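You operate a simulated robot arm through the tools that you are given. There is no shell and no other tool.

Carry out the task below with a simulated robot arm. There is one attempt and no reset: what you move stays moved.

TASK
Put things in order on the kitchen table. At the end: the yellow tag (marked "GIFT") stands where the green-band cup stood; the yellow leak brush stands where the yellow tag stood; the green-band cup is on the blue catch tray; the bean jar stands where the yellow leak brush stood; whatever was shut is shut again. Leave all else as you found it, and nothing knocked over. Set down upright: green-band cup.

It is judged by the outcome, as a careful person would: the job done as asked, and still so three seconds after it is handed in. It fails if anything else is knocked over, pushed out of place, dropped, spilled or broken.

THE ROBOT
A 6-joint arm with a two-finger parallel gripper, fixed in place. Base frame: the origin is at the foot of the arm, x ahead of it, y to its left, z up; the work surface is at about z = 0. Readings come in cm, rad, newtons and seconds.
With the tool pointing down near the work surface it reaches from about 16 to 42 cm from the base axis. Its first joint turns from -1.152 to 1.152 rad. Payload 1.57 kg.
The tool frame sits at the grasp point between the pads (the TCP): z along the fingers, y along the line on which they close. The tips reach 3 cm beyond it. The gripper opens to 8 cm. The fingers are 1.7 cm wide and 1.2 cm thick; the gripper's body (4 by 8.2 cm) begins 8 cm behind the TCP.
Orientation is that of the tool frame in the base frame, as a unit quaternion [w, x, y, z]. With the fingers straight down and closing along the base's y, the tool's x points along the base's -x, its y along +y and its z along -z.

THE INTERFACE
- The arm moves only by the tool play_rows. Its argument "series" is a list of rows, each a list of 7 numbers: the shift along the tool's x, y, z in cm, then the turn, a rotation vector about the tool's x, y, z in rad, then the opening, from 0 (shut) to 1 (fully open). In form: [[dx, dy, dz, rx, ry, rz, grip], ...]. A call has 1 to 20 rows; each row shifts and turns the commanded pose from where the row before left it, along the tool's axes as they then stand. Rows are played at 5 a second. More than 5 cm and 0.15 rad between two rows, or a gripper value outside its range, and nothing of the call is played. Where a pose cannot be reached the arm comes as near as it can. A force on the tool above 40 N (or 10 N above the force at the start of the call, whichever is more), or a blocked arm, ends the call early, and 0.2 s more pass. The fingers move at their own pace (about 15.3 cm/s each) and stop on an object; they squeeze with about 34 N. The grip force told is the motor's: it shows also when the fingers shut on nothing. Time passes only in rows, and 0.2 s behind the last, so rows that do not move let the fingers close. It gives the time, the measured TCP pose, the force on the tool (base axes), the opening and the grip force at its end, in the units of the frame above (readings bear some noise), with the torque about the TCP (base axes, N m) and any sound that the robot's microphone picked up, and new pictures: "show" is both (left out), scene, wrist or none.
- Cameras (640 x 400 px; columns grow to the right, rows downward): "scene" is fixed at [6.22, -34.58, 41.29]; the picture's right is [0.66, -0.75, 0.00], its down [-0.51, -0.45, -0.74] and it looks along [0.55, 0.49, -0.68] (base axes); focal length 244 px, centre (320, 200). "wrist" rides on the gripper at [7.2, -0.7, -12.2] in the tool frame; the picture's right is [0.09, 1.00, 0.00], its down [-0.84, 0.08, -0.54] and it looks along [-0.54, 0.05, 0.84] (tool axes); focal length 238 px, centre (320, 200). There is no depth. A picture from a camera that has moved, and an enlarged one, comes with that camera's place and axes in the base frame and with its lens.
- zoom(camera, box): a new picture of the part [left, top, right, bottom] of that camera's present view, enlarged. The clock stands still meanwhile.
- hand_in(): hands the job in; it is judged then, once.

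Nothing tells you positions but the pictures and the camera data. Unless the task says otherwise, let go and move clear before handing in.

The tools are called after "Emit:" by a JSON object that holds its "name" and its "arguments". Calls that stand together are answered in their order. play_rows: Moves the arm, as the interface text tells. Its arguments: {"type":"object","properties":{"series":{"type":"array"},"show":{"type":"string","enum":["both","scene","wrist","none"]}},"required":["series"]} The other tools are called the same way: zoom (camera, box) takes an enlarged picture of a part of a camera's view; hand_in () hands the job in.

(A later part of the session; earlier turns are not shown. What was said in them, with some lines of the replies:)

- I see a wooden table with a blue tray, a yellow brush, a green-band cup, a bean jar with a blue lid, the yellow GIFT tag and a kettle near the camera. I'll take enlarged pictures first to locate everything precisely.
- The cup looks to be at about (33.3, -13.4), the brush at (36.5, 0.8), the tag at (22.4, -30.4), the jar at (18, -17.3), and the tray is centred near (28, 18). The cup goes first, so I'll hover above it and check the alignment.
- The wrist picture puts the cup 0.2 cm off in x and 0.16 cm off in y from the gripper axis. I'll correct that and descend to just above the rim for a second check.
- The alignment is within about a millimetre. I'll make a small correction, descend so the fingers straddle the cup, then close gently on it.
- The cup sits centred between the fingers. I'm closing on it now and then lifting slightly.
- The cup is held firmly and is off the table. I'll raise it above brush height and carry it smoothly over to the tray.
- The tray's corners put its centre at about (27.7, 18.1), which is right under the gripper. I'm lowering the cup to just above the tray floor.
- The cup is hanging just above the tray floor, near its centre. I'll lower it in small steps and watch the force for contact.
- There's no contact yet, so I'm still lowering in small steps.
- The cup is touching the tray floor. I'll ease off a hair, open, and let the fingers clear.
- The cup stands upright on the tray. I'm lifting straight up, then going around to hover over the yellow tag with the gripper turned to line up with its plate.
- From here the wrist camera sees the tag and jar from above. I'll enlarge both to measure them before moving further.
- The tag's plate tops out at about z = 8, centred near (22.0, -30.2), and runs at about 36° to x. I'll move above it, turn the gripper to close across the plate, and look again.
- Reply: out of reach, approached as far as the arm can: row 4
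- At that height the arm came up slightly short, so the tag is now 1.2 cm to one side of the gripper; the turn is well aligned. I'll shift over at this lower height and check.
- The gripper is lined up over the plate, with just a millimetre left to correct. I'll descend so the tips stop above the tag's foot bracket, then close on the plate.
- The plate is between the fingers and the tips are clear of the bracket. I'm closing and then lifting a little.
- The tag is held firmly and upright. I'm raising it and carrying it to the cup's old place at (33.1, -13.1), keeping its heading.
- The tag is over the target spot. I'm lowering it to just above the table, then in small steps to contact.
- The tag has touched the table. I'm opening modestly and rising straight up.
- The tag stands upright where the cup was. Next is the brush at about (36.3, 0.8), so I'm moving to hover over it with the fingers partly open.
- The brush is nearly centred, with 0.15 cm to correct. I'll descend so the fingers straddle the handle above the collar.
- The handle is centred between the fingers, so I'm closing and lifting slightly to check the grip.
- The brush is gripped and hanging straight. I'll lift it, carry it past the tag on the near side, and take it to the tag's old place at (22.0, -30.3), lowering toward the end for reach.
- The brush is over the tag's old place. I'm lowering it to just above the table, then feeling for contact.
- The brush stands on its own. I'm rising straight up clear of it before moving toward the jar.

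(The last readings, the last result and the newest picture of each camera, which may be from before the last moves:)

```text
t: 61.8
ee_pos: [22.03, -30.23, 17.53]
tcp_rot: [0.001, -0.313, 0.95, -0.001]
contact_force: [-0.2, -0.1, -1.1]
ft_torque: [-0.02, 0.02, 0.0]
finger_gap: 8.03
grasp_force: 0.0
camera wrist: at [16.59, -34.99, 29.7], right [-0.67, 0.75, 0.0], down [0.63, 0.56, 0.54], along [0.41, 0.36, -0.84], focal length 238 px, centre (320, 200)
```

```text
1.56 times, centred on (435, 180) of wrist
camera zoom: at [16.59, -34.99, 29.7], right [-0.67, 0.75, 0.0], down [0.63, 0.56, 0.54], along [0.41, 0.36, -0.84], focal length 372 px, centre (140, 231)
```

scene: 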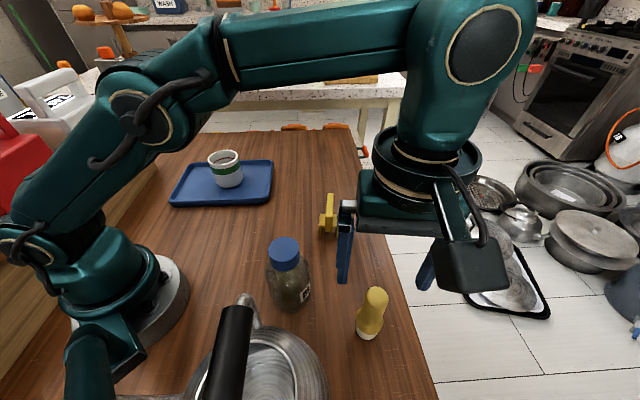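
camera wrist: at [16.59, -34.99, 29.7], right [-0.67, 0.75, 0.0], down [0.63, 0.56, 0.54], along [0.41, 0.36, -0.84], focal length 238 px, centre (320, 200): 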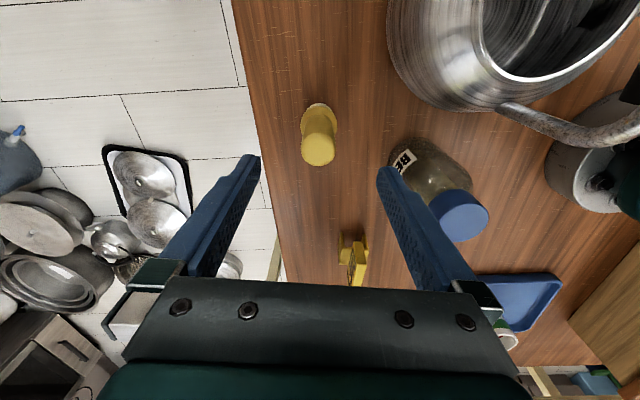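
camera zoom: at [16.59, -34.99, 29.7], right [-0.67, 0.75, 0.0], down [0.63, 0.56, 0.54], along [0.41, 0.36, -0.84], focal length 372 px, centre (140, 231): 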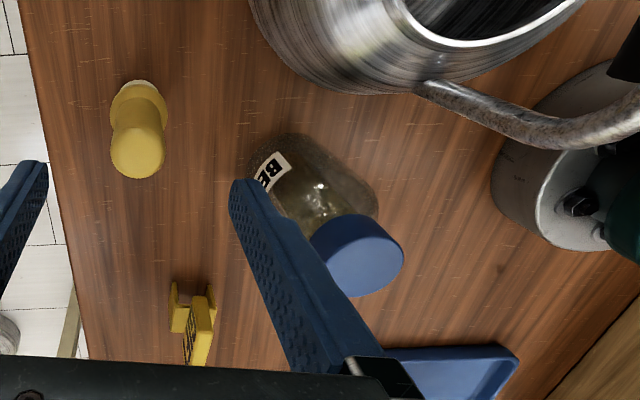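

The brush stands upright where the tag was. Next is the bean jar, and since the kettle handle rises to about z = 18.5 near (9.8, -21.3), I'll go above the jar and turn the gripper so the camera side faces away from it.

Emit:
{"name": "play_rows", "arguments": {"series": [[-0.4, 1.2, -0.5, 0, 0, 0, 1], [-0.85, 2.1, -0.8, 0, 0, 0, 1], [-0.85, 2.1, -0.8, 0, 0, 0, 1], [-0.85, 2.1, -0.4, 0, 0, 0, 1], [-0.85, 2.1, 0, 0, 0, 0, 1], [-0.43, 1.2, 0, 0, 0, 0, 1], [0, 0, 0, 0, 0, 0.144, 1], [0, 0, 0, 0, 0, 0.144, 1], [0, 0, 0, 0, 0, 0.144, 1], [0, 0, 0, 0, 0, 0.144, 1], [0, 0, 0, 0, 0, 0.144, 1], [0, 0, 0, 0, 0, 0.144, 1], [0, 0, 0, 0, 0, 0.144, 1], [0, 0, 0, 0, 0, 0.147, 1], [0, 0, 0, 0, 0, 0, 1], [0, 0, 0, 0, 0, 0, 1]]}}

Emit:
{"name": "zoom", "arguments": {"camera": "wrist", "box": [220, 60, 460, 240]}}

Emit:
{"name": "zoom", "arguments": {"camera": "scene", "box": [180, 160, 420, 360]}}

```text
t: 65.2
ee_pos: [19.1, -19.03, 19.74]
tcp_rot: [0.001, 0.257, 0.966, 0.0]
contact_force: [0.2, -0.7, 0.5]
ft_torque: [0.0, 0.01, -0.01]
finger_gap: 7.98
grasp_force: 0.1
camera wrist: at [12.5, -16.12, 32.11], right [0.41, 0.91, 0.0], down [0.76, -0.35, 0.54], along [0.49, -0.23, -0.84], focal length 238 px, centre (320, 200)
```

scene: 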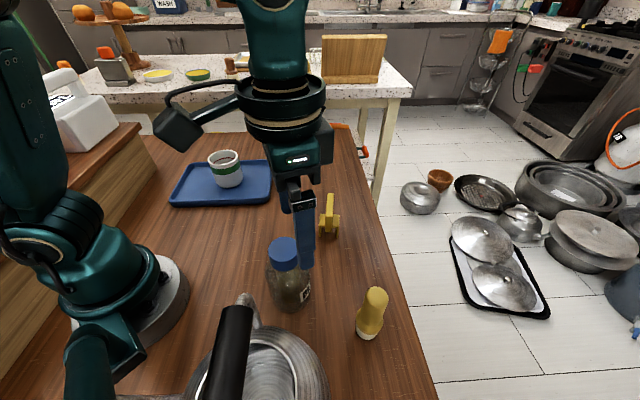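
wrist: 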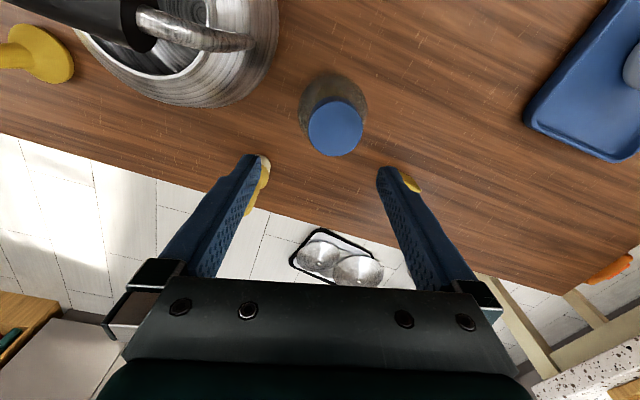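

```text
2.22 times, centred on (340, 150) of wrist
camera zoom: at [12.5, -16.12, 32.11], right [0.41, 0.91, 0.0], down [0.76, -0.35, 0.54], along [0.49, -0.23, -0.84], focal length 530 px, centre (276, 311)
```

zoom: 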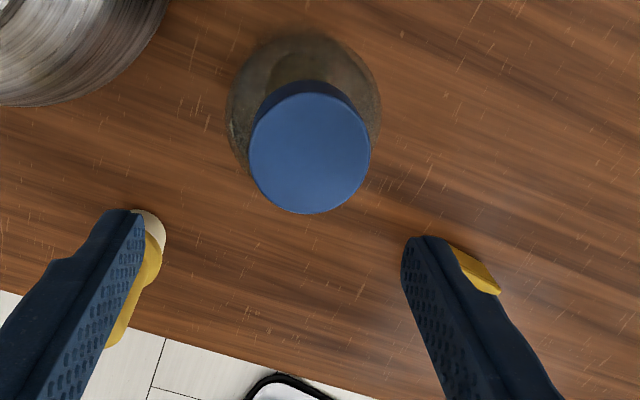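

```text
2.00 times, centred on (300, 260) of scene
camera zoom: at [6.22, -34.58, 41.29], right [0.66, -0.75, 0.0], down [-0.51, -0.45, -0.74], along [0.55, 0.49, -0.68], focal length 487 px, centre (360, 80)
```

zoom: 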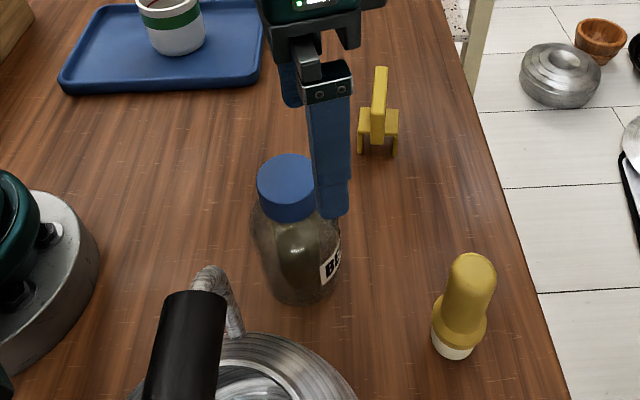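

The jar axis is at about (18.15, -17.3), the lid top is at z = 13 and the body is about 7 cm across. I'll centre over it just above the lid and re-measure.

Emit:
{"name": "play_rows", "arguments": {"series": [[0.86, 0.54, 0.5, 0, 0, 0, 1], [0.85, 0.54, 1.0, 0, 0, 0, 1], [0, 0, 1.2, 0, 0, 0, 1], [0, 0, 0, 0, 0, 0, 1], [0, 0, 0, 0, 0, 0, 1]]}}

Emit:
{"name": "zoom", "arguments": {"camera": "wrist", "box": [220, 80, 420, 230]}}

Emit:
{"name": "zoom", "arguments": {"camera": "scene", "box": [200, 200, 340, 330]}}

```text
t: 66.4
ee_pos: [18.13, -17.26, 17.05]
tcp_rot: [0.002, 0.257, 0.967, 0.0]
contact_force: [0.4, 0.0, -0.3]
ft_torque: [0.0, 0.0, 0.02]
finger_gap: 8.0
grasp_force: 0.0
camera wrist: at [11.52, -14.34, 29.36], right [0.41, 0.91, 0.0], down [0.76, -0.35, 0.54], along [0.49, -0.22, -0.84], focal length 238 px, centre (320, 200)
```

scene: 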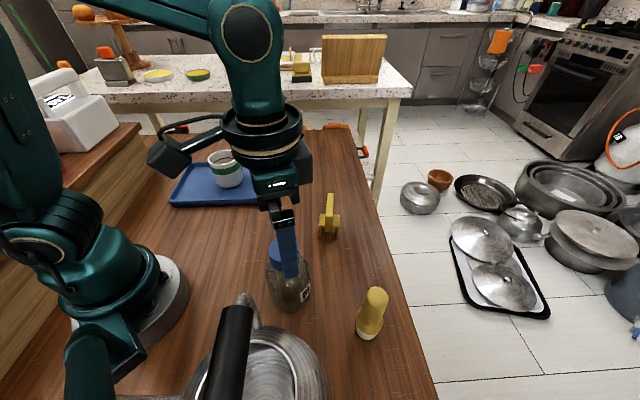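
wrist: 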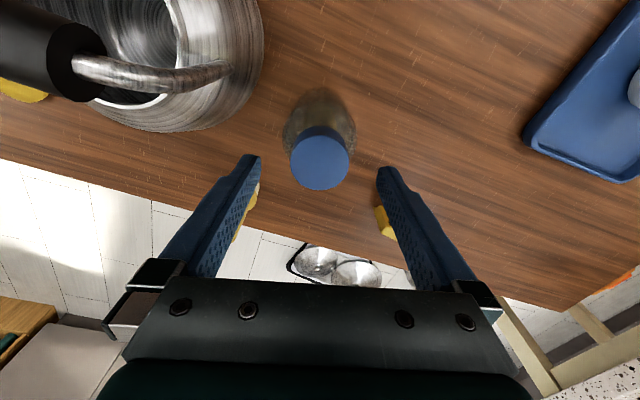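

```text
2.67 times, centred on (320, 155) of wrist
camera zoom: at [11.52, -14.34, 29.36], right [0.41, 0.91, 0.0], down [0.76, -0.35, 0.54], along [0.49, -0.22, -0.84], focal length 636 px, centre (320, 320)
```

zoom: 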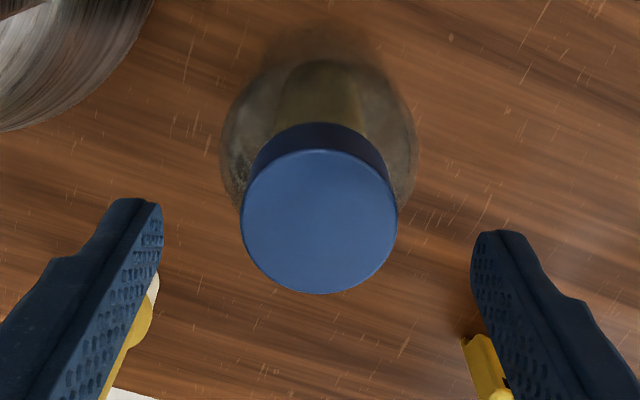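

```text
3.08 times, centred on (270, 265) of scene
camera zoom: at [6.22, -34.58, 41.29], right [0.66, -0.75, 0.0], down [-0.51, -0.45, -0.74], along [0.55, 0.49, -0.68], focal length 750 px, centre (474, 0)
```

zoom: 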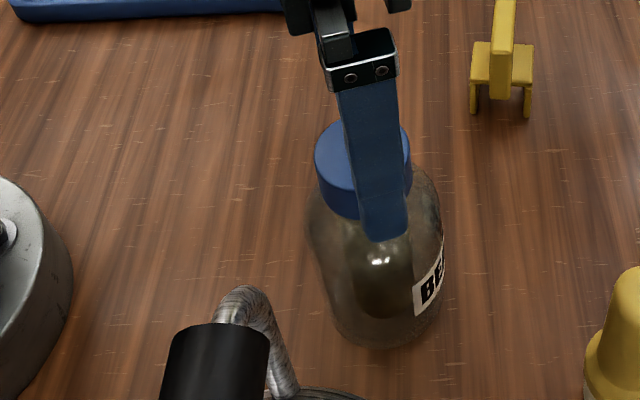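

The gripper is centred over the jar within a millimetre. I'll descend partway so the tips straddle the body's shoulder, and check that nothing touches.

Emit:
{"name": "play_rows", "arguments": {"series": [[-0.07, -0.04, 1.0, 0, 0, 0, 1], [0, 0, 1.5, 0, 0, 0, 1], [0, 0, 1.5, 0, 0, 0, 1], [0, 0, 1.5, 0, 0, 0, 1], [0, 0, 1.0, 0, 0, 0, 1], [0, 0, 0, 0, 0, 0, 1], [0, 0, 0, 0, 0, 0, 1]]}}

Emit:
{"name": "zoom", "arguments": {"camera": "wrist", "box": [200, 80, 440, 290]}}

Emit:
{"name": "zoom", "arguments": {"camera": "scene", "box": [200, 200, 340, 330]}}

```text
t: 68.0
ee_pos: [18.09, -17.41, 10.73]
tcp_rot: [0.001, 0.257, 0.967, -0.001]
contact_force: [-0.5, 0.1, -0.9]
ft_torque: [0.05, -0.02, -0.02]
finger_gap: 7.98
grasp_force: 0.1
camera wrist: at [11.5, -14.39, 22.92], right [0.41, 0.91, 0.0], down [0.76, -0.35, 0.54], along [0.49, -0.22, -0.84], focal length 238 px, centre (320, 200)
```

scene: 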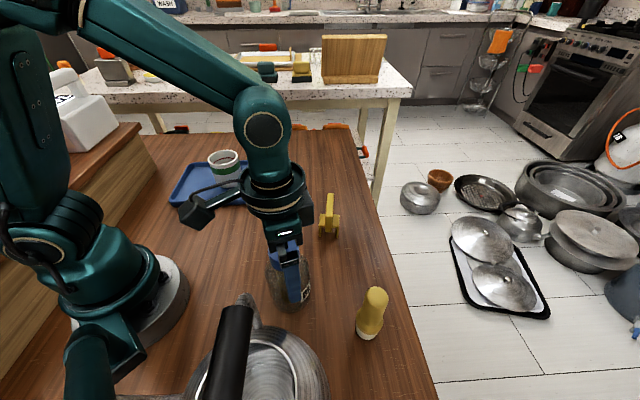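
wrist: 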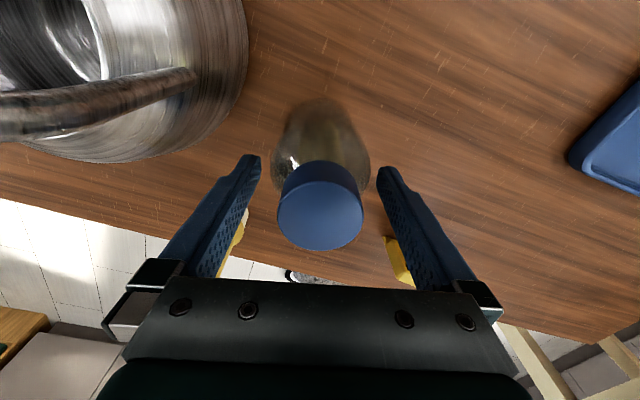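

```text
1.90 times, centred on (320, 185) of wrist
camera zoom: at [11.5, -14.39, 22.92], right [0.41, 0.91, 0.0], down [0.76, -0.35, 0.54], along [0.49, -0.22, -0.84], focal length 454 px, centre (320, 229)
```

zoom: 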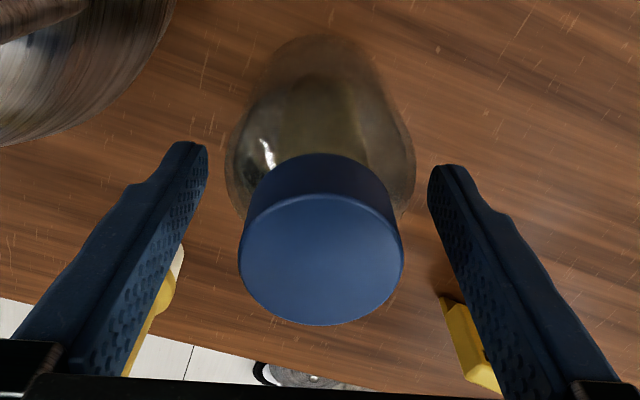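

```text
3.08 times, centred on (270, 265) of scene
camera zoom: at [6.22, -34.58, 41.29], right [0.66, -0.75, 0.0], down [-0.51, -0.45, -0.74], along [0.55, 0.49, -0.68], focal length 750 px, centre (474, 0)
```

zoom: 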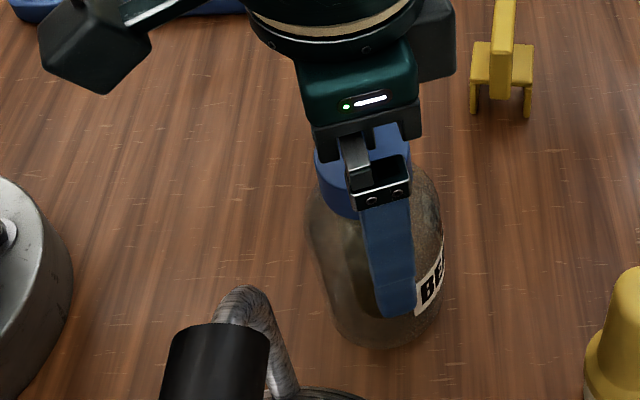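

The tips straddle the jar body with clearance on both sides. I'm going down the last 4.7 cm to grasp height.

Emit:
{"name": "play_rows", "arguments": {"series": [[0, 0.07, 0.5, 0, 0, 0, 1], [0, 0, 1.0, 0, 0, 0, 1], [0, 0, 1.0, 0, 0, 0, 1], [0, 0, 1.0, 0, 0, 0, 1], [0, 0, 0.8, 0, 0, 0, 1], [0, 0, 0.4, 0, 0, 0, 1], [0, 0, 0, 0, 0, 0, 1], [0, 0, 0, 0, 0, 0, 1]]}}

Emit:
{"name": "zoom", "arguments": {"camera": "wrist", "box": [200, 80, 440, 290]}}

Emit:
{"name": "zoom", "arguments": {"camera": "scene", "box": [200, 200, 340, 330]}}

```text
t: 69.8
ee_pos: [18.23, -17.38, 5.93]
tcp_rot: [0.002, 0.257, 0.967, 0.0]
contact_force: [0.3, 0.0, -0.3]
ft_torque: [0.01, -0.01, 0.02]
finger_gap: 8.02
grasp_force: 0.0
camera wrist: at [11.62, -14.43, 18.21], right [0.41, 0.91, 0.0], down [0.76, -0.35, 0.54], along [0.49, -0.22, -0.84], focal length 238 px, centre (320, 200)
```

scene: 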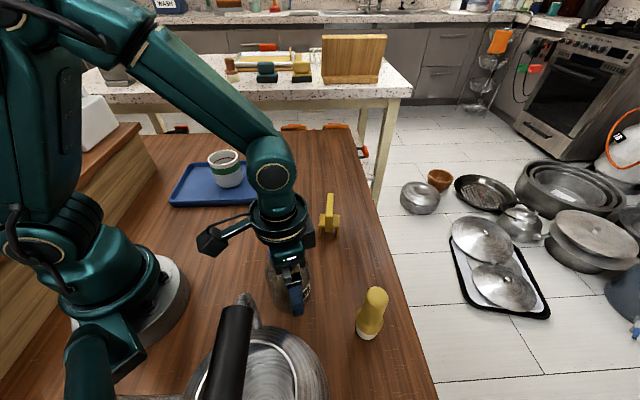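
wrist: 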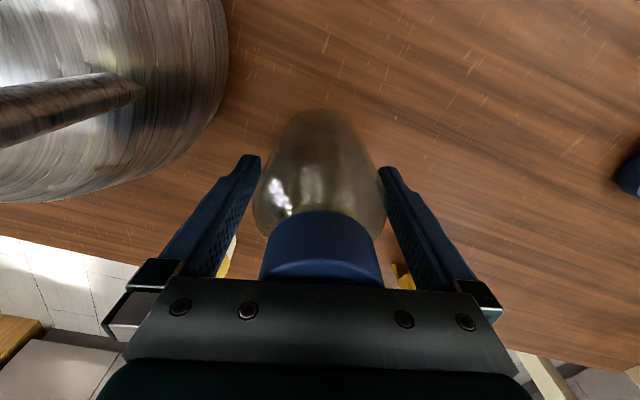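

```text
1.90 times, centred on (320, 185) of wrist
camera zoom: at [11.62, -14.43, 18.21], right [0.41, 0.91, 0.0], down [0.76, -0.35, 0.54], along [0.49, -0.22, -0.84], focal length 454 px, centre (320, 229)
```

zoom: 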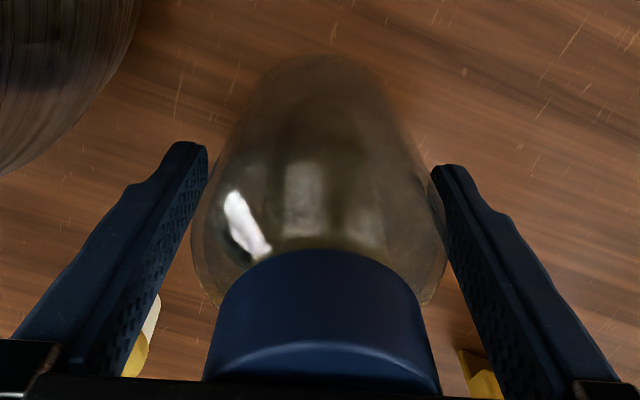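

```text
3.08 times, centred on (270, 265) of scene
camera zoom: at [6.22, -34.58, 41.29], right [0.66, -0.75, 0.0], down [-0.51, -0.45, -0.74], along [0.55, 0.49, -0.68], focal length 750 px, centre (474, 0)
```

zoom: 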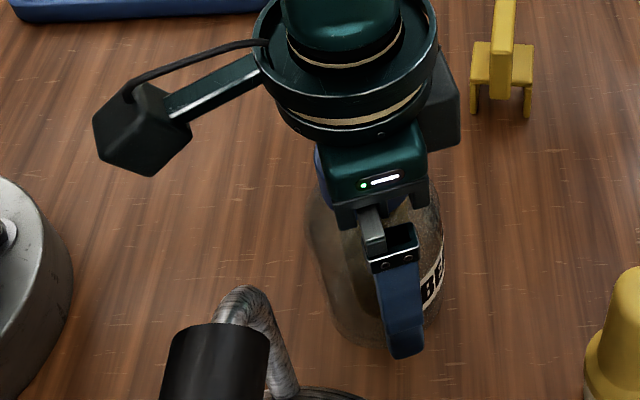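

The jar sits between the fingers and the palm is clear of the lid. I'm closing on the body and test-lifting a little.

Emit:
{"name": "play_rows", "arguments": {"series": [[0, 0, 0, 0, 0, 0, 0.85], [0, 0, 0, 0, 0, 0, 0.6], [0, 0, 0, 0, 0, 0, 0.5], [0, 0, 0, 0, 0, 0, 0.5]], "show": "none"}}

Emit:
{"name": "play_rows", "arguments": {"series": [[0, 0, -0.3, 0, 0, 0, 0.5], [0, 0, -0.5, 0, 0, 0, 0.5], [0, 0, -0.7, 0, 0, 0, 0.5], [0, 0, 0, 0, 0, 0, 0.5]]}}

Emit:
{"name": "zoom", "arguments": {"camera": "wrist", "box": [200, 80, 440, 290]}}

Emit:
{"name": "zoom", "arguments": {"camera": "scene", "box": [200, 200, 340, 330]}}

```text
t: 70.8
ee_pos: [18.18, -17.42, 5.97]
tcp_rot: [0.001, 0.256, 0.967, -0.001]
contact_force: [-0.3, 0.8, -0.7]
ft_torque: [0.03, -0.04, -0.02]
finger_gap: 6.72
grasp_force: 34.2
```

```text
t: 71.8
ee_pos: [18.18, -17.37, 7.42]
tcp_rot: [0.001, 0.257, 0.966, 0.0]
contact_force: [-0.1, 0.5, -5.1]
ft_torque: [0.01, -0.01, -0.03]
finger_gap: 6.71
grasp_force: 33.9
camera wrist: at [11.55, -14.38, 19.72], right [0.41, 0.91, 0.0], down [0.76, -0.35, 0.54], along [0.5, -0.22, -0.84], focal length 238 px, centre (320, 200)
```

scene: 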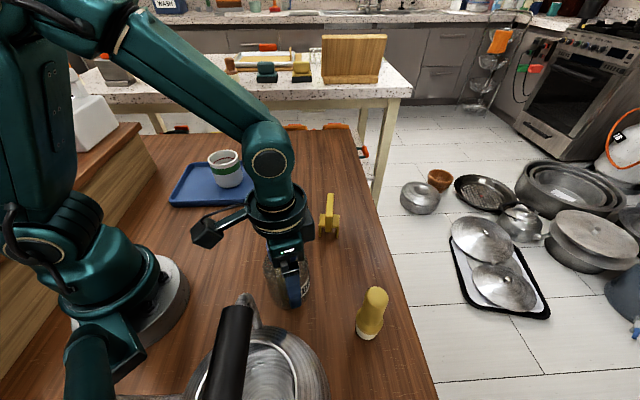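
wrist: 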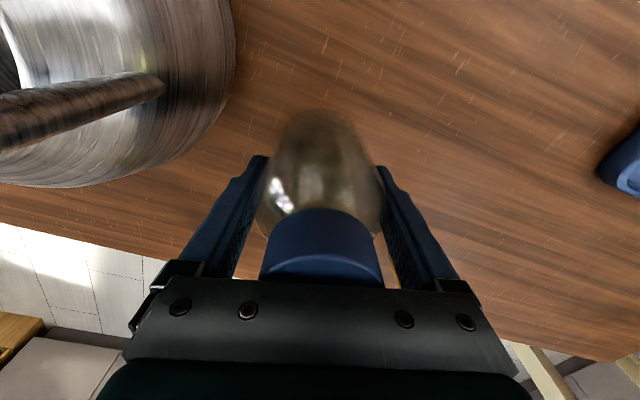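

```text
1.90 times, centred on (320, 185) of wrist
camera zoom: at [11.55, -14.38, 19.72], right [0.41, 0.91, 0.0], down [0.76, -0.35, 0.54], along [0.5, -0.22, -0.84], focal length 454 px, centre (320, 229)
```

zoom: 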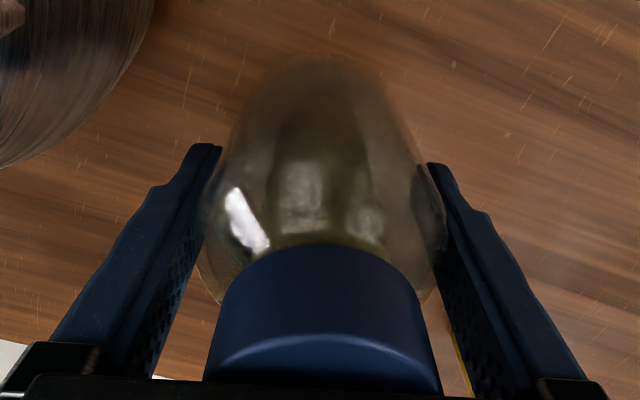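

```text
3.08 times, centred on (270, 265) of scene
camera zoom: at [6.22, -34.58, 41.28], right [0.66, -0.75, 0.0], down [-0.51, -0.45, -0.74], along [0.55, 0.49, -0.68], focal length 750 px, centre (474, 0)
```

zoom: 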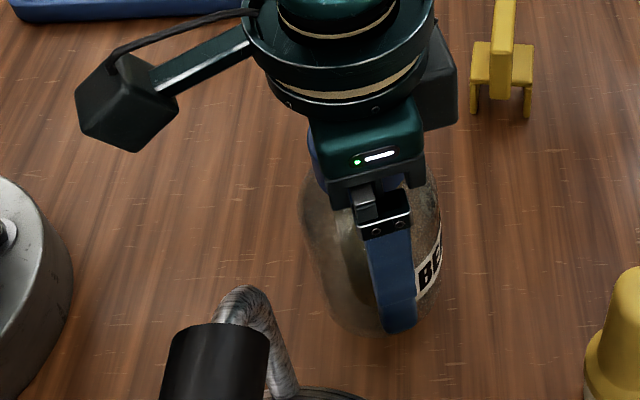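

The jar is held securely at about 0.5 kg. I'm raising it well above everything nearby and carrying it smoothly to the brush's old place at (36.35, 1.0).

Emit:
{"name": "play_rows", "arguments": {"series": [[0, 0, -1.2, 0, 0, 0, 0.5], [0, 0, -2.0, 0, 0, 0, 0.5], [0, 0, -2.0, 0, 0, 0, 0.5], [0, 0, -2.0, 0, 0, 0, 0.5], [0, 0, -0.8, 0, 0, 0, 0.5], [0, 0, 0, 0, 0, 0, 0.5]], "show": "scene"}}

Emit:
{"name": "play_rows", "arguments": {"series": [[-0.2, 0.75, 0, 0, 0, 0, 0.5], [-0.4, 1.5, 0, 0, 0, 0, 0.5], [-0.55, 2.07, 0, 0, 0, 0, 0.5], [-0.55, 2.07, 0, 0, 0, 0, 0.5], [-0.55, 2.07, 0, 0, 0, 0, 0.5], [-0.55, 2.07, 0, 0, 0, 0, 0.5], [-0.55, 2.07, 0, 0, 0, 0, 0.5], [-0.55, 2.07, 0, 0, 0, 0, 0.5], [-0.55, 2.07, 0, 0, 0, 0, 0.5], [-0.55, 2.07, 0, 0, 0, 0, 0.5], [-0.55, 2.07, 0, 0, 0, 0, 0.5], [-0.55, 2.07, 0, 0, 0, 0, 0.5], [-0.4, 1.5, 0, 0, 0, 0, 0.5], [-0.15, 0.53, 0, 0, 0, 0, 0.5], [0, 0, 0, 0, 0, 0, 0.5], [0, 0, 0, 0, 0, 0, 0.5]]}}

```text
t: 73.2
ee_pos: [18.12, -17.15, 15.43]
tcp_rot: [0.001, 0.257, 0.966, 0.0]
contact_force: [0.6, 0.3, -5.1]
ft_torque: [-0.06, 0.01, 0.01]
finger_gap: 6.68
grasp_force: 33.7
```

scene: 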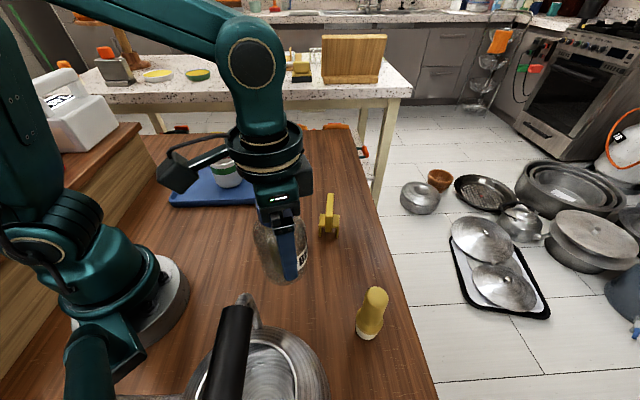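

```text
t: 76.6
ee_pos: [36.28, 1.15, 15.47]
tcp_rot: [0.0, 0.256, 0.967, -0.001]
contact_force: [0.1, 0.1, -5.9]
ft_torque: [-0.02, -0.02, -0.01]
finger_gap: 6.7
grasp_force: 33.8
camera wrist: at [29.68, 4.07, 27.69], right [0.41, 0.91, 0.0], down [0.76, -0.35, 0.54], along [0.49, -0.22, -0.84], focal length 238 px, centre (320, 200)
```

scene: 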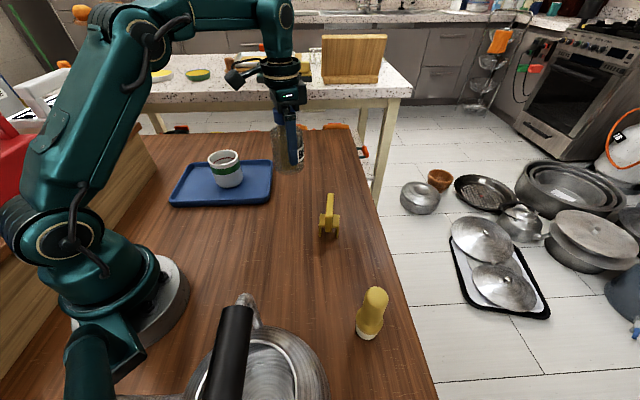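
wrist: 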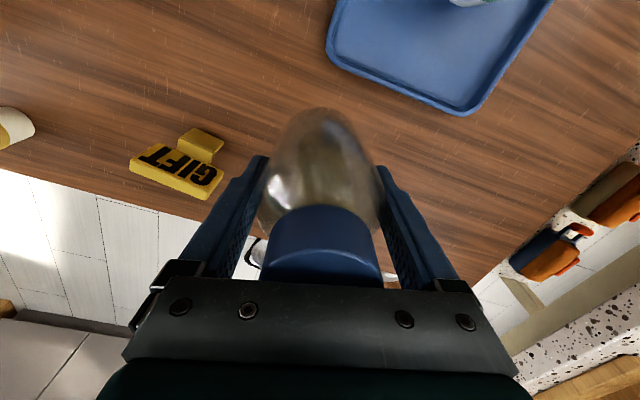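

The jar is over the brush's old spot within a millimetre. I'm lowering it to just above the table.

Emit:
{"name": "play_rows", "arguments": {"series": [[-0.1, -0.05, 0.8, 0, 0, 0, 0.5], [0, 0, 1.5, 0, 0, 0, 0.5], [0, 0, 1.5, 0, 0, 0, 0.5], [0, 0, 1.5, 0, 0, 0, 0.5], [0, 0, 1.5, 0, 0, 0, 0.5], [0, 0, 1.2, 0, 0, 0, 0.5], [0, 0, 0.7, 0, 0, 0, 0.5], [0, 0, 0.3, 0, 0, 0, 0.5], [0, 0, 0, 0, 0, 0, 0.5], [0, 0, 0, 0, 0, 0, 0.5]]}}

Emit:
{"name": "zoom", "arguments": {"camera": "scene", "box": [240, 110, 360, 220]}}

```text
t: 78.8
ee_pos: [36.45, 0.94, 6.45]
tcp_rot: [0.001, 0.256, 0.967, -0.001]
contact_force: [-0.1, -0.3, -5.3]
ft_torque: [0.01, 0.0, -0.02]
finger_gap: 6.69
grasp_force: 34.1
camera wrist: at [29.85, 3.91, 18.71], right [0.41, 0.91, 0.0], down [0.76, -0.35, 0.54], along [0.49, -0.22, -0.84], focal length 238 px, centre (320, 200)
```

scene: 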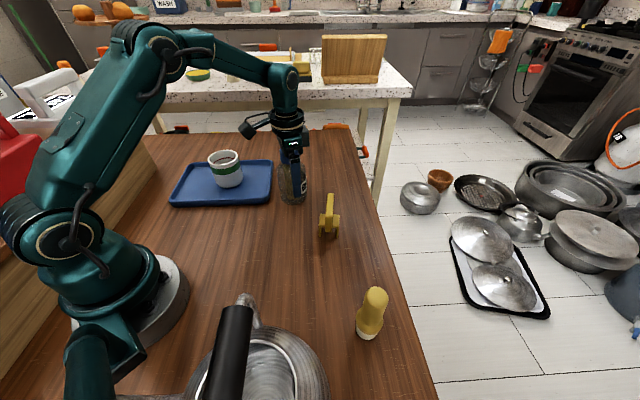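
wrist: 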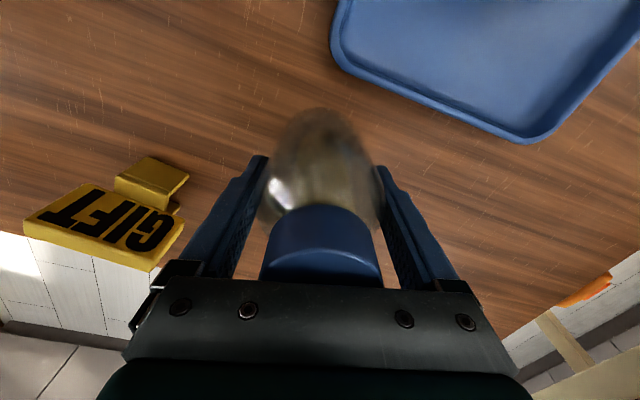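

```text
3.64 times, centred on (300, 165) of scene
camera zoom: at [6.23, -34.58, 41.29], right [0.66, -0.75, 0.0], down [-0.51, -0.45, -0.74], along [0.55, 0.49, -0.68], focal length 886 px, centre (393, 327)
```

zoom: 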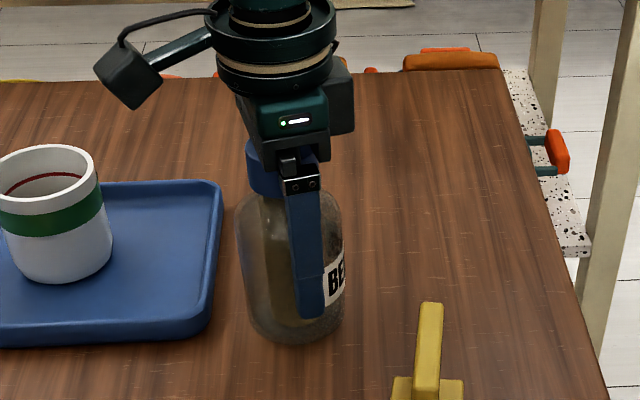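

Only about half a centimetre remains, and the position reads (36.4, 0.95). I'm taking small steps down to contact.

Emit:
{"name": "play_rows", "arguments": {"series": [[0, 0, 0.15, 0, 0, 0, 0.5], [0, 0, 0.1, 0, 0, 0, 0.5], [0, 0, 0, 0, 0, 0, 0.5]], "show": "none"}}

Emit:
{"name": "play_rows", "arguments": {"series": [[0, 0, 0.06, 0, 0, 0, 0.5], [0, 0, 0.04, 0, 0, 0, 0.5], [0, 0, 0, 0, 0, 0, 0.5]], "show": "none"}}

Emit:
{"name": "play_rows", "arguments": {"series": [[0, 0, 0.06, 0, 0, 0, 0.5], [0, 0, 0, 0, 0, 0, 0.5]], "show": "none"}}

```text
t: 79.6
ee_pos: [36.31, 0.99, 6.43]
tcp_rot: [0.002, 0.256, 0.967, 0.0]
contact_force: [-2.6, 1.4, 17.7]
ft_torque: [-0.22, 0.14, -0.27]
finger_gap: 6.69
grasp_force: 33.9
```

```text
t: 80.4
ee_pos: [36.49, 0.88, 6.29]
tcp_rot: [0.003, 0.256, 0.967, 0.0]
contact_force: [3.8, -3.0, 13.4]
ft_torque: [-0.13, -0.1, -0.19]
finger_gap: 6.69
grasp_force: 33.8
```

```text
t: 81.0
ee_pos: [36.34, 1.01, 6.2]
tcp_rot: [0.0, 0.256, 0.967, 0.001]
contact_force: [-2.0, 0.8, 14.7]
ft_torque: [0.05, 0.06, -0.19]
finger_gap: 6.65
grasp_force: 33.7
```

Emit:
{"name": "play_rows", "arguments": {"series": [[0, 0, 0, 0, 0, 0, 0.5]]}}

Emit:
{"name": "zoom", "arguments": {"camera": "scene", "box": [240, 110, 360, 220]}}

Emit:
{"name": "zoom", "arguments": {"camera": "wrist", "box": [200, 80, 440, 290]}}

```text
t: 81.4
ee_pos: [36.47, 0.99, 6.14]
tcp_rot: [0.0, 0.256, 0.967, 0.0]
contact_force: [-3.2, 3.6, 12.5]
ft_torque: [0.12, 0.14, -0.13]
finger_gap: 6.67
grasp_force: 34.3
camera wrist: at [29.8, 3.98, 18.34], right [0.41, 0.91, 0.0], down [0.76, -0.35, 0.54], along [0.49, -0.22, -0.84], focal length 238 px, centre (320, 200)
```

scene: 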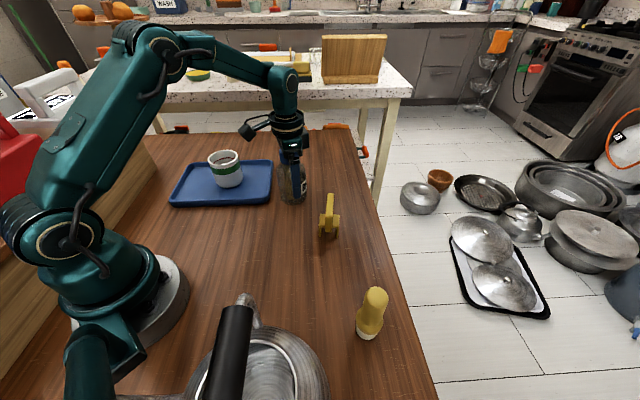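
wrist: 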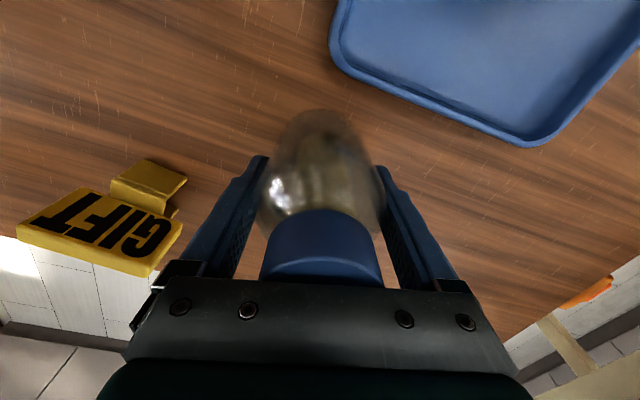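

```text
3.64 times, centred on (300, 165) of scene
camera zoom: at [6.22, -34.58, 41.29], right [0.66, -0.75, 0.0], down [-0.51, -0.45, -0.74], along [0.55, 0.49, -0.68], focal length 886 px, centre (393, 327)
```

zoom: 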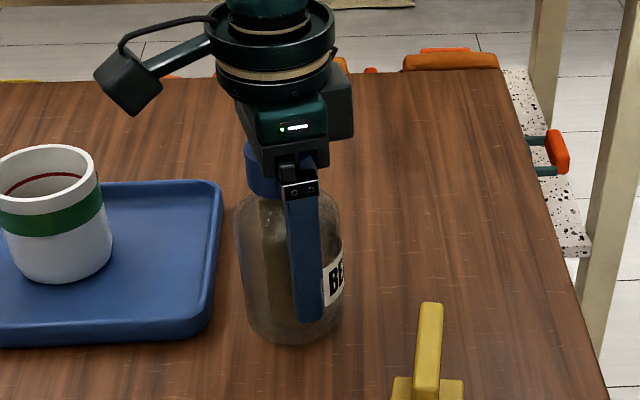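

```text
1.90 times, centred on (320, 185) of wrist
camera zoom: at [29.8, 3.98, 18.34], right [0.41, 0.91, 0.0], down [0.76, -0.35, 0.54], along [0.49, -0.22, -0.84], focal length 454 px, centre (320, 229)
```

zoom: 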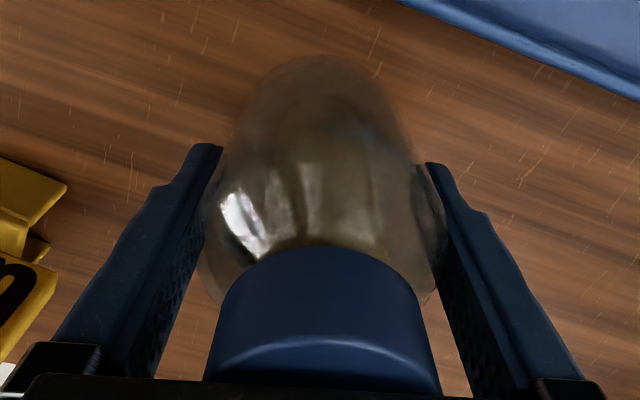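

The jar is resting upright on the table with the lid on. I'll relieve the push slightly, release, and check it.

Emit:
{"name": "play_rows", "arguments": {"series": [[0, 0, -0.06, 0, 0, 0, 0.5], [0, 0, 0, 0, 0, 0, 0.5], [0, 0, 0, 0, 0, 0, 0.85], [0, 0, 0, 0, 0, 0, 0.93], [0, 0, 0, 0, 0, 0, 1], [0, 0, 0, 0, 0, 0, 1], [0, 0, 0, 0, 0, 0, 1]]}}

Emit:
{"name": "zoom", "arguments": {"camera": "wrist", "box": [200, 80, 440, 290]}}

Emit:
{"name": "zoom", "arguments": {"camera": "scene", "box": [240, 110, 360, 220]}}

```text
t: 83.0
ee_pos: [36.35, 1.06, 6.09]
tcp_rot: [0.001, 0.256, 0.967, 0.0]
contact_force: [0.1, -0.1, -0.3]
ft_torque: [-0.03, 0.0, 0.02]
finger_gap: 8.0
grasp_force: 0.0
camera wrist: at [29.81, 3.97, 18.39], right [0.41, 0.91, 0.0], down [0.76, -0.35, 0.54], along [0.5, -0.22, -0.84], focal length 238 px, centre (320, 200)
```

scene: 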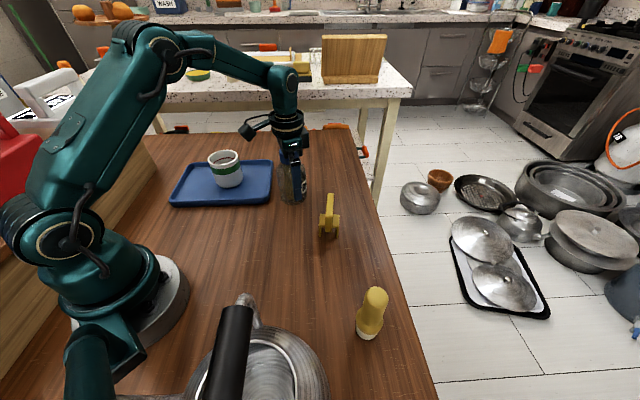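
wrist: 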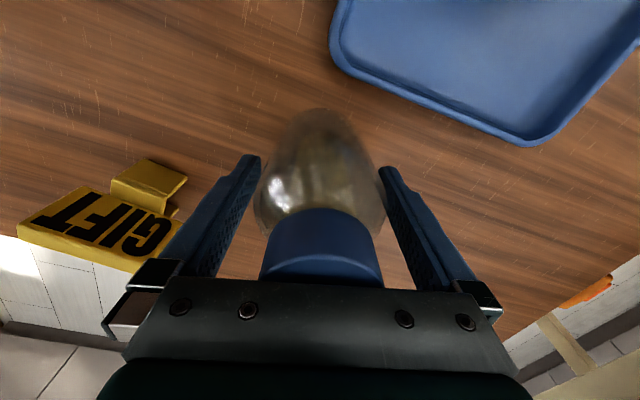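

```text
1.90 times, centred on (320, 185) of wrist
camera zoom: at [29.81, 3.97, 18.39], right [0.41, 0.91, 0.0], down [0.76, -0.35, 0.54], along [0.5, -0.22, -0.84], focal length 454 px, centre (320, 229)
```

zoom: 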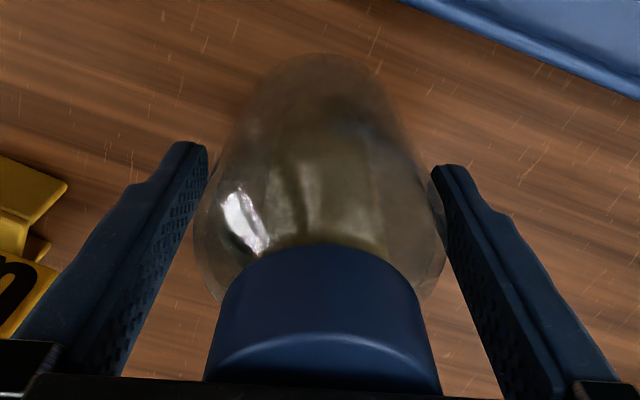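

```text
3.64 times, centred on (300, 165) of scene
camera zoom: at [6.22, -34.58, 41.29], right [0.66, -0.75, 0.0], down [-0.51, -0.45, -0.74], along [0.55, 0.49, -0.68], focal length 886 px, centre (393, 327)
```

zoom: 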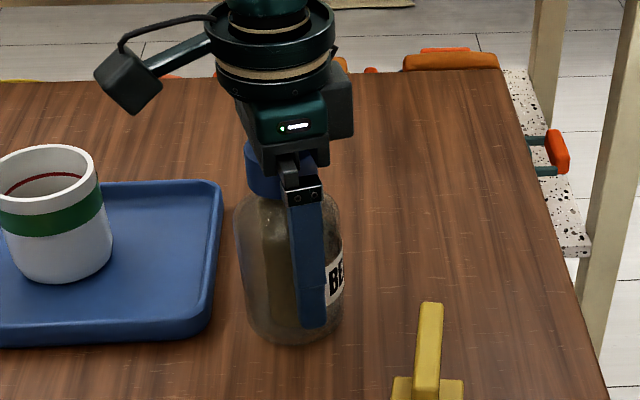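

The jar stands free and upright. I'm rising straight up slowly, then moving clear for a final look at the whole table.

Emit:
{"name": "play_rows", "arguments": {"series": [[0, 0, -0.6, 0, 0, 0, 1], [0, 0, -1.0, 0, 0, 0, 1], [0, 0, -1.5, 0, 0, 0, 1], [0, 0, -1.5, 0, 0, 0, 1], [0, 0, -1.5, 0, 0, 0, 1], [0, 0, -2.0, 0, 0, 0, 1], [0, 0, -2.0, 0, 0, 0, 1], [0, 0, -2.0, 0, 0, 0, 1], [0, 0, -1.0, 0, 0, 0, 1], [0, 0, 0, 0, 0, 0, 1]]}}

Emit:
{"name": "play_rows", "arguments": {"series": [[1.5, 0, -0.5, 0, 0, 0, 1], [2.5, 0, -0.5, 0, 0, 0, 1], [2.5, 0, -0.5, 0, 0, 0, 1], [2.5, 0, 0, 0, 0, 0, 1], [0, 0, 0, 0, 0, 0, 1], [0, 0, 0, 0, 0, 0, 1]]}}

Emit:
{"name": "zoom", "arguments": {"camera": "scene", "box": [160, 120, 400, 360]}}

Emit:
{"name": "zoom", "arguments": {"camera": "scene", "box": [250, 120, 370, 250]}}

```text
t: 85.2
ee_pos: [36.22, 0.86, 19.29]
tcp_rot: [0.0, 0.256, 0.967, 0.0]
contact_force: [0.1, -0.6, 0.4]
ft_torque: [0.05, 0.0, -0.02]
finger_gap: 7.97
grasp_force: 0.0
camera wrist: at [29.66, 3.94, 31.49], right [0.41, 0.91, 0.0], down [0.76, -0.35, 0.54], along [0.5, -0.22, -0.84], focal length 238 px, centre (320, 200)
```

scene: 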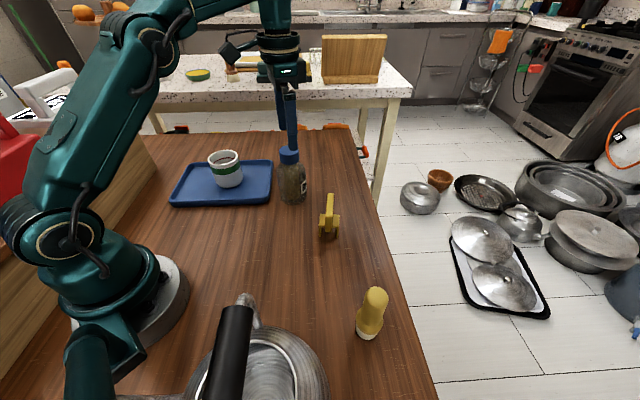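
wrist: 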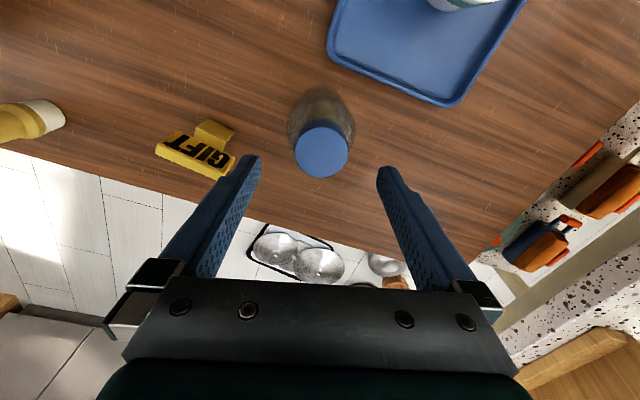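

```text
t: 86.6
ee_pos: [28.27, 5.44, 20.73]
tcp_rot: [0.001, 0.256, 0.967, 0.0]
contact_force: [0.2, 0.2, -0.5]
ft_torque: [0.0, 0.0, 0.0]
finger_gap: 8.01
grasp_force: 0.0
camera wrist: at [21.77, 8.44, 32.91], right [0.41, 0.91, 0.0], down [0.76, -0.35, 0.54], along [0.5, -0.23, -0.84], focal length 238 px, centre (320, 200)
```

scene: 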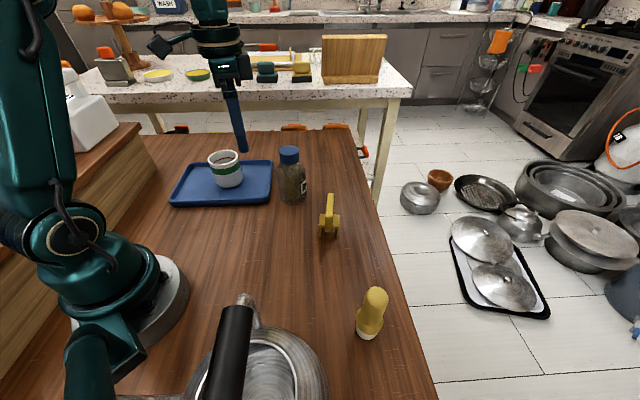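
wrist: 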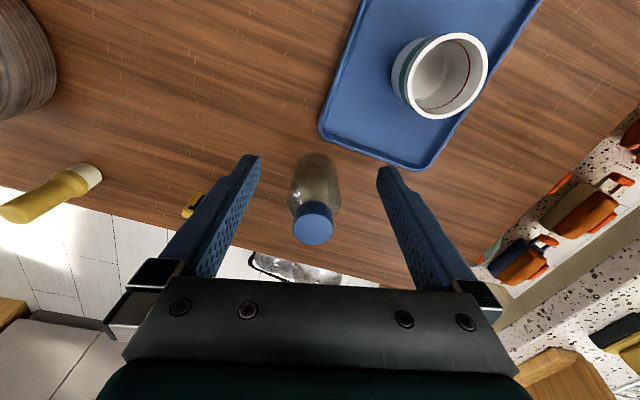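

```text
1.67 times, centred on (280, 240) of scene
camera zoom: at [6.22, -34.58, 41.29], right [0.66, -0.75, 0.0], down [-0.51, -0.45, -0.74], along [0.55, 0.49, -0.68], focal length 406 px, centre (387, 133)
```

zoom: 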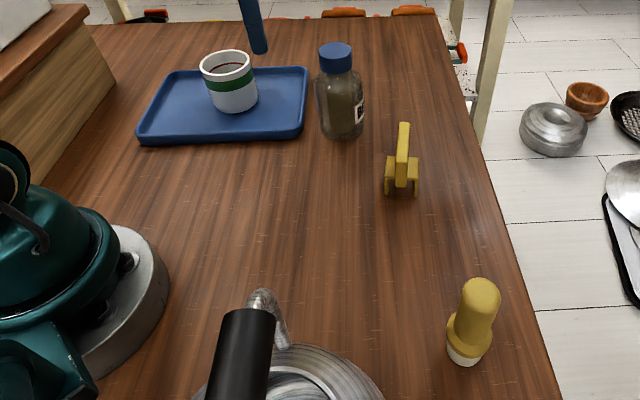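

```text
3.08 times, centred on (310, 185) of scene
camera zoom: at [6.22, -34.58, 41.29], right [0.66, -0.75, 0.0], down [-0.51, -0.45, -0.74], along [0.55, 0.49, -0.68], focal length 750 px, centre (351, 246)
```

zoom: 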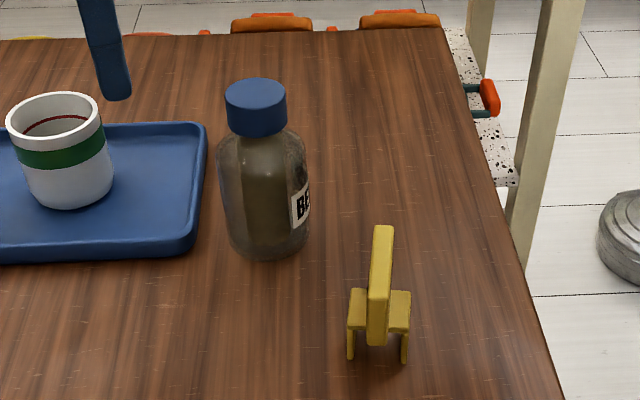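

Everything is in place: the cup stands upright on the tray, the tag is where the cup was, the brush is where the tag was, and the jar, lid still on, is where the brush was. Tray and kettle haven't moved, nothing has fallen and the gripper is clear, so I'm handing in.

Emit:
{"name": "hand_in", "arguments": {}}

```text
The job is handed in.
```

I've handed the job in, with every item where you asked and nothing knocked over:

- **Green-band cup:** it stands upright near the middle of the blue catch tray.
- **Yellow "GIFT" tag:** it stands where the cup was, facing the same way as before.
- **Yellow leak brush:** it stands upright where the tag was.
- **Bean jar:** it stands where the brush was, with its lid still on. By the pictures it sits within about 0.5 cm of the brush's old spot.

I opened nothing, so there was nothing to shut again. The last pictures show the tray and kettle where they started, and I let go and moved the gripper clear before handing in.
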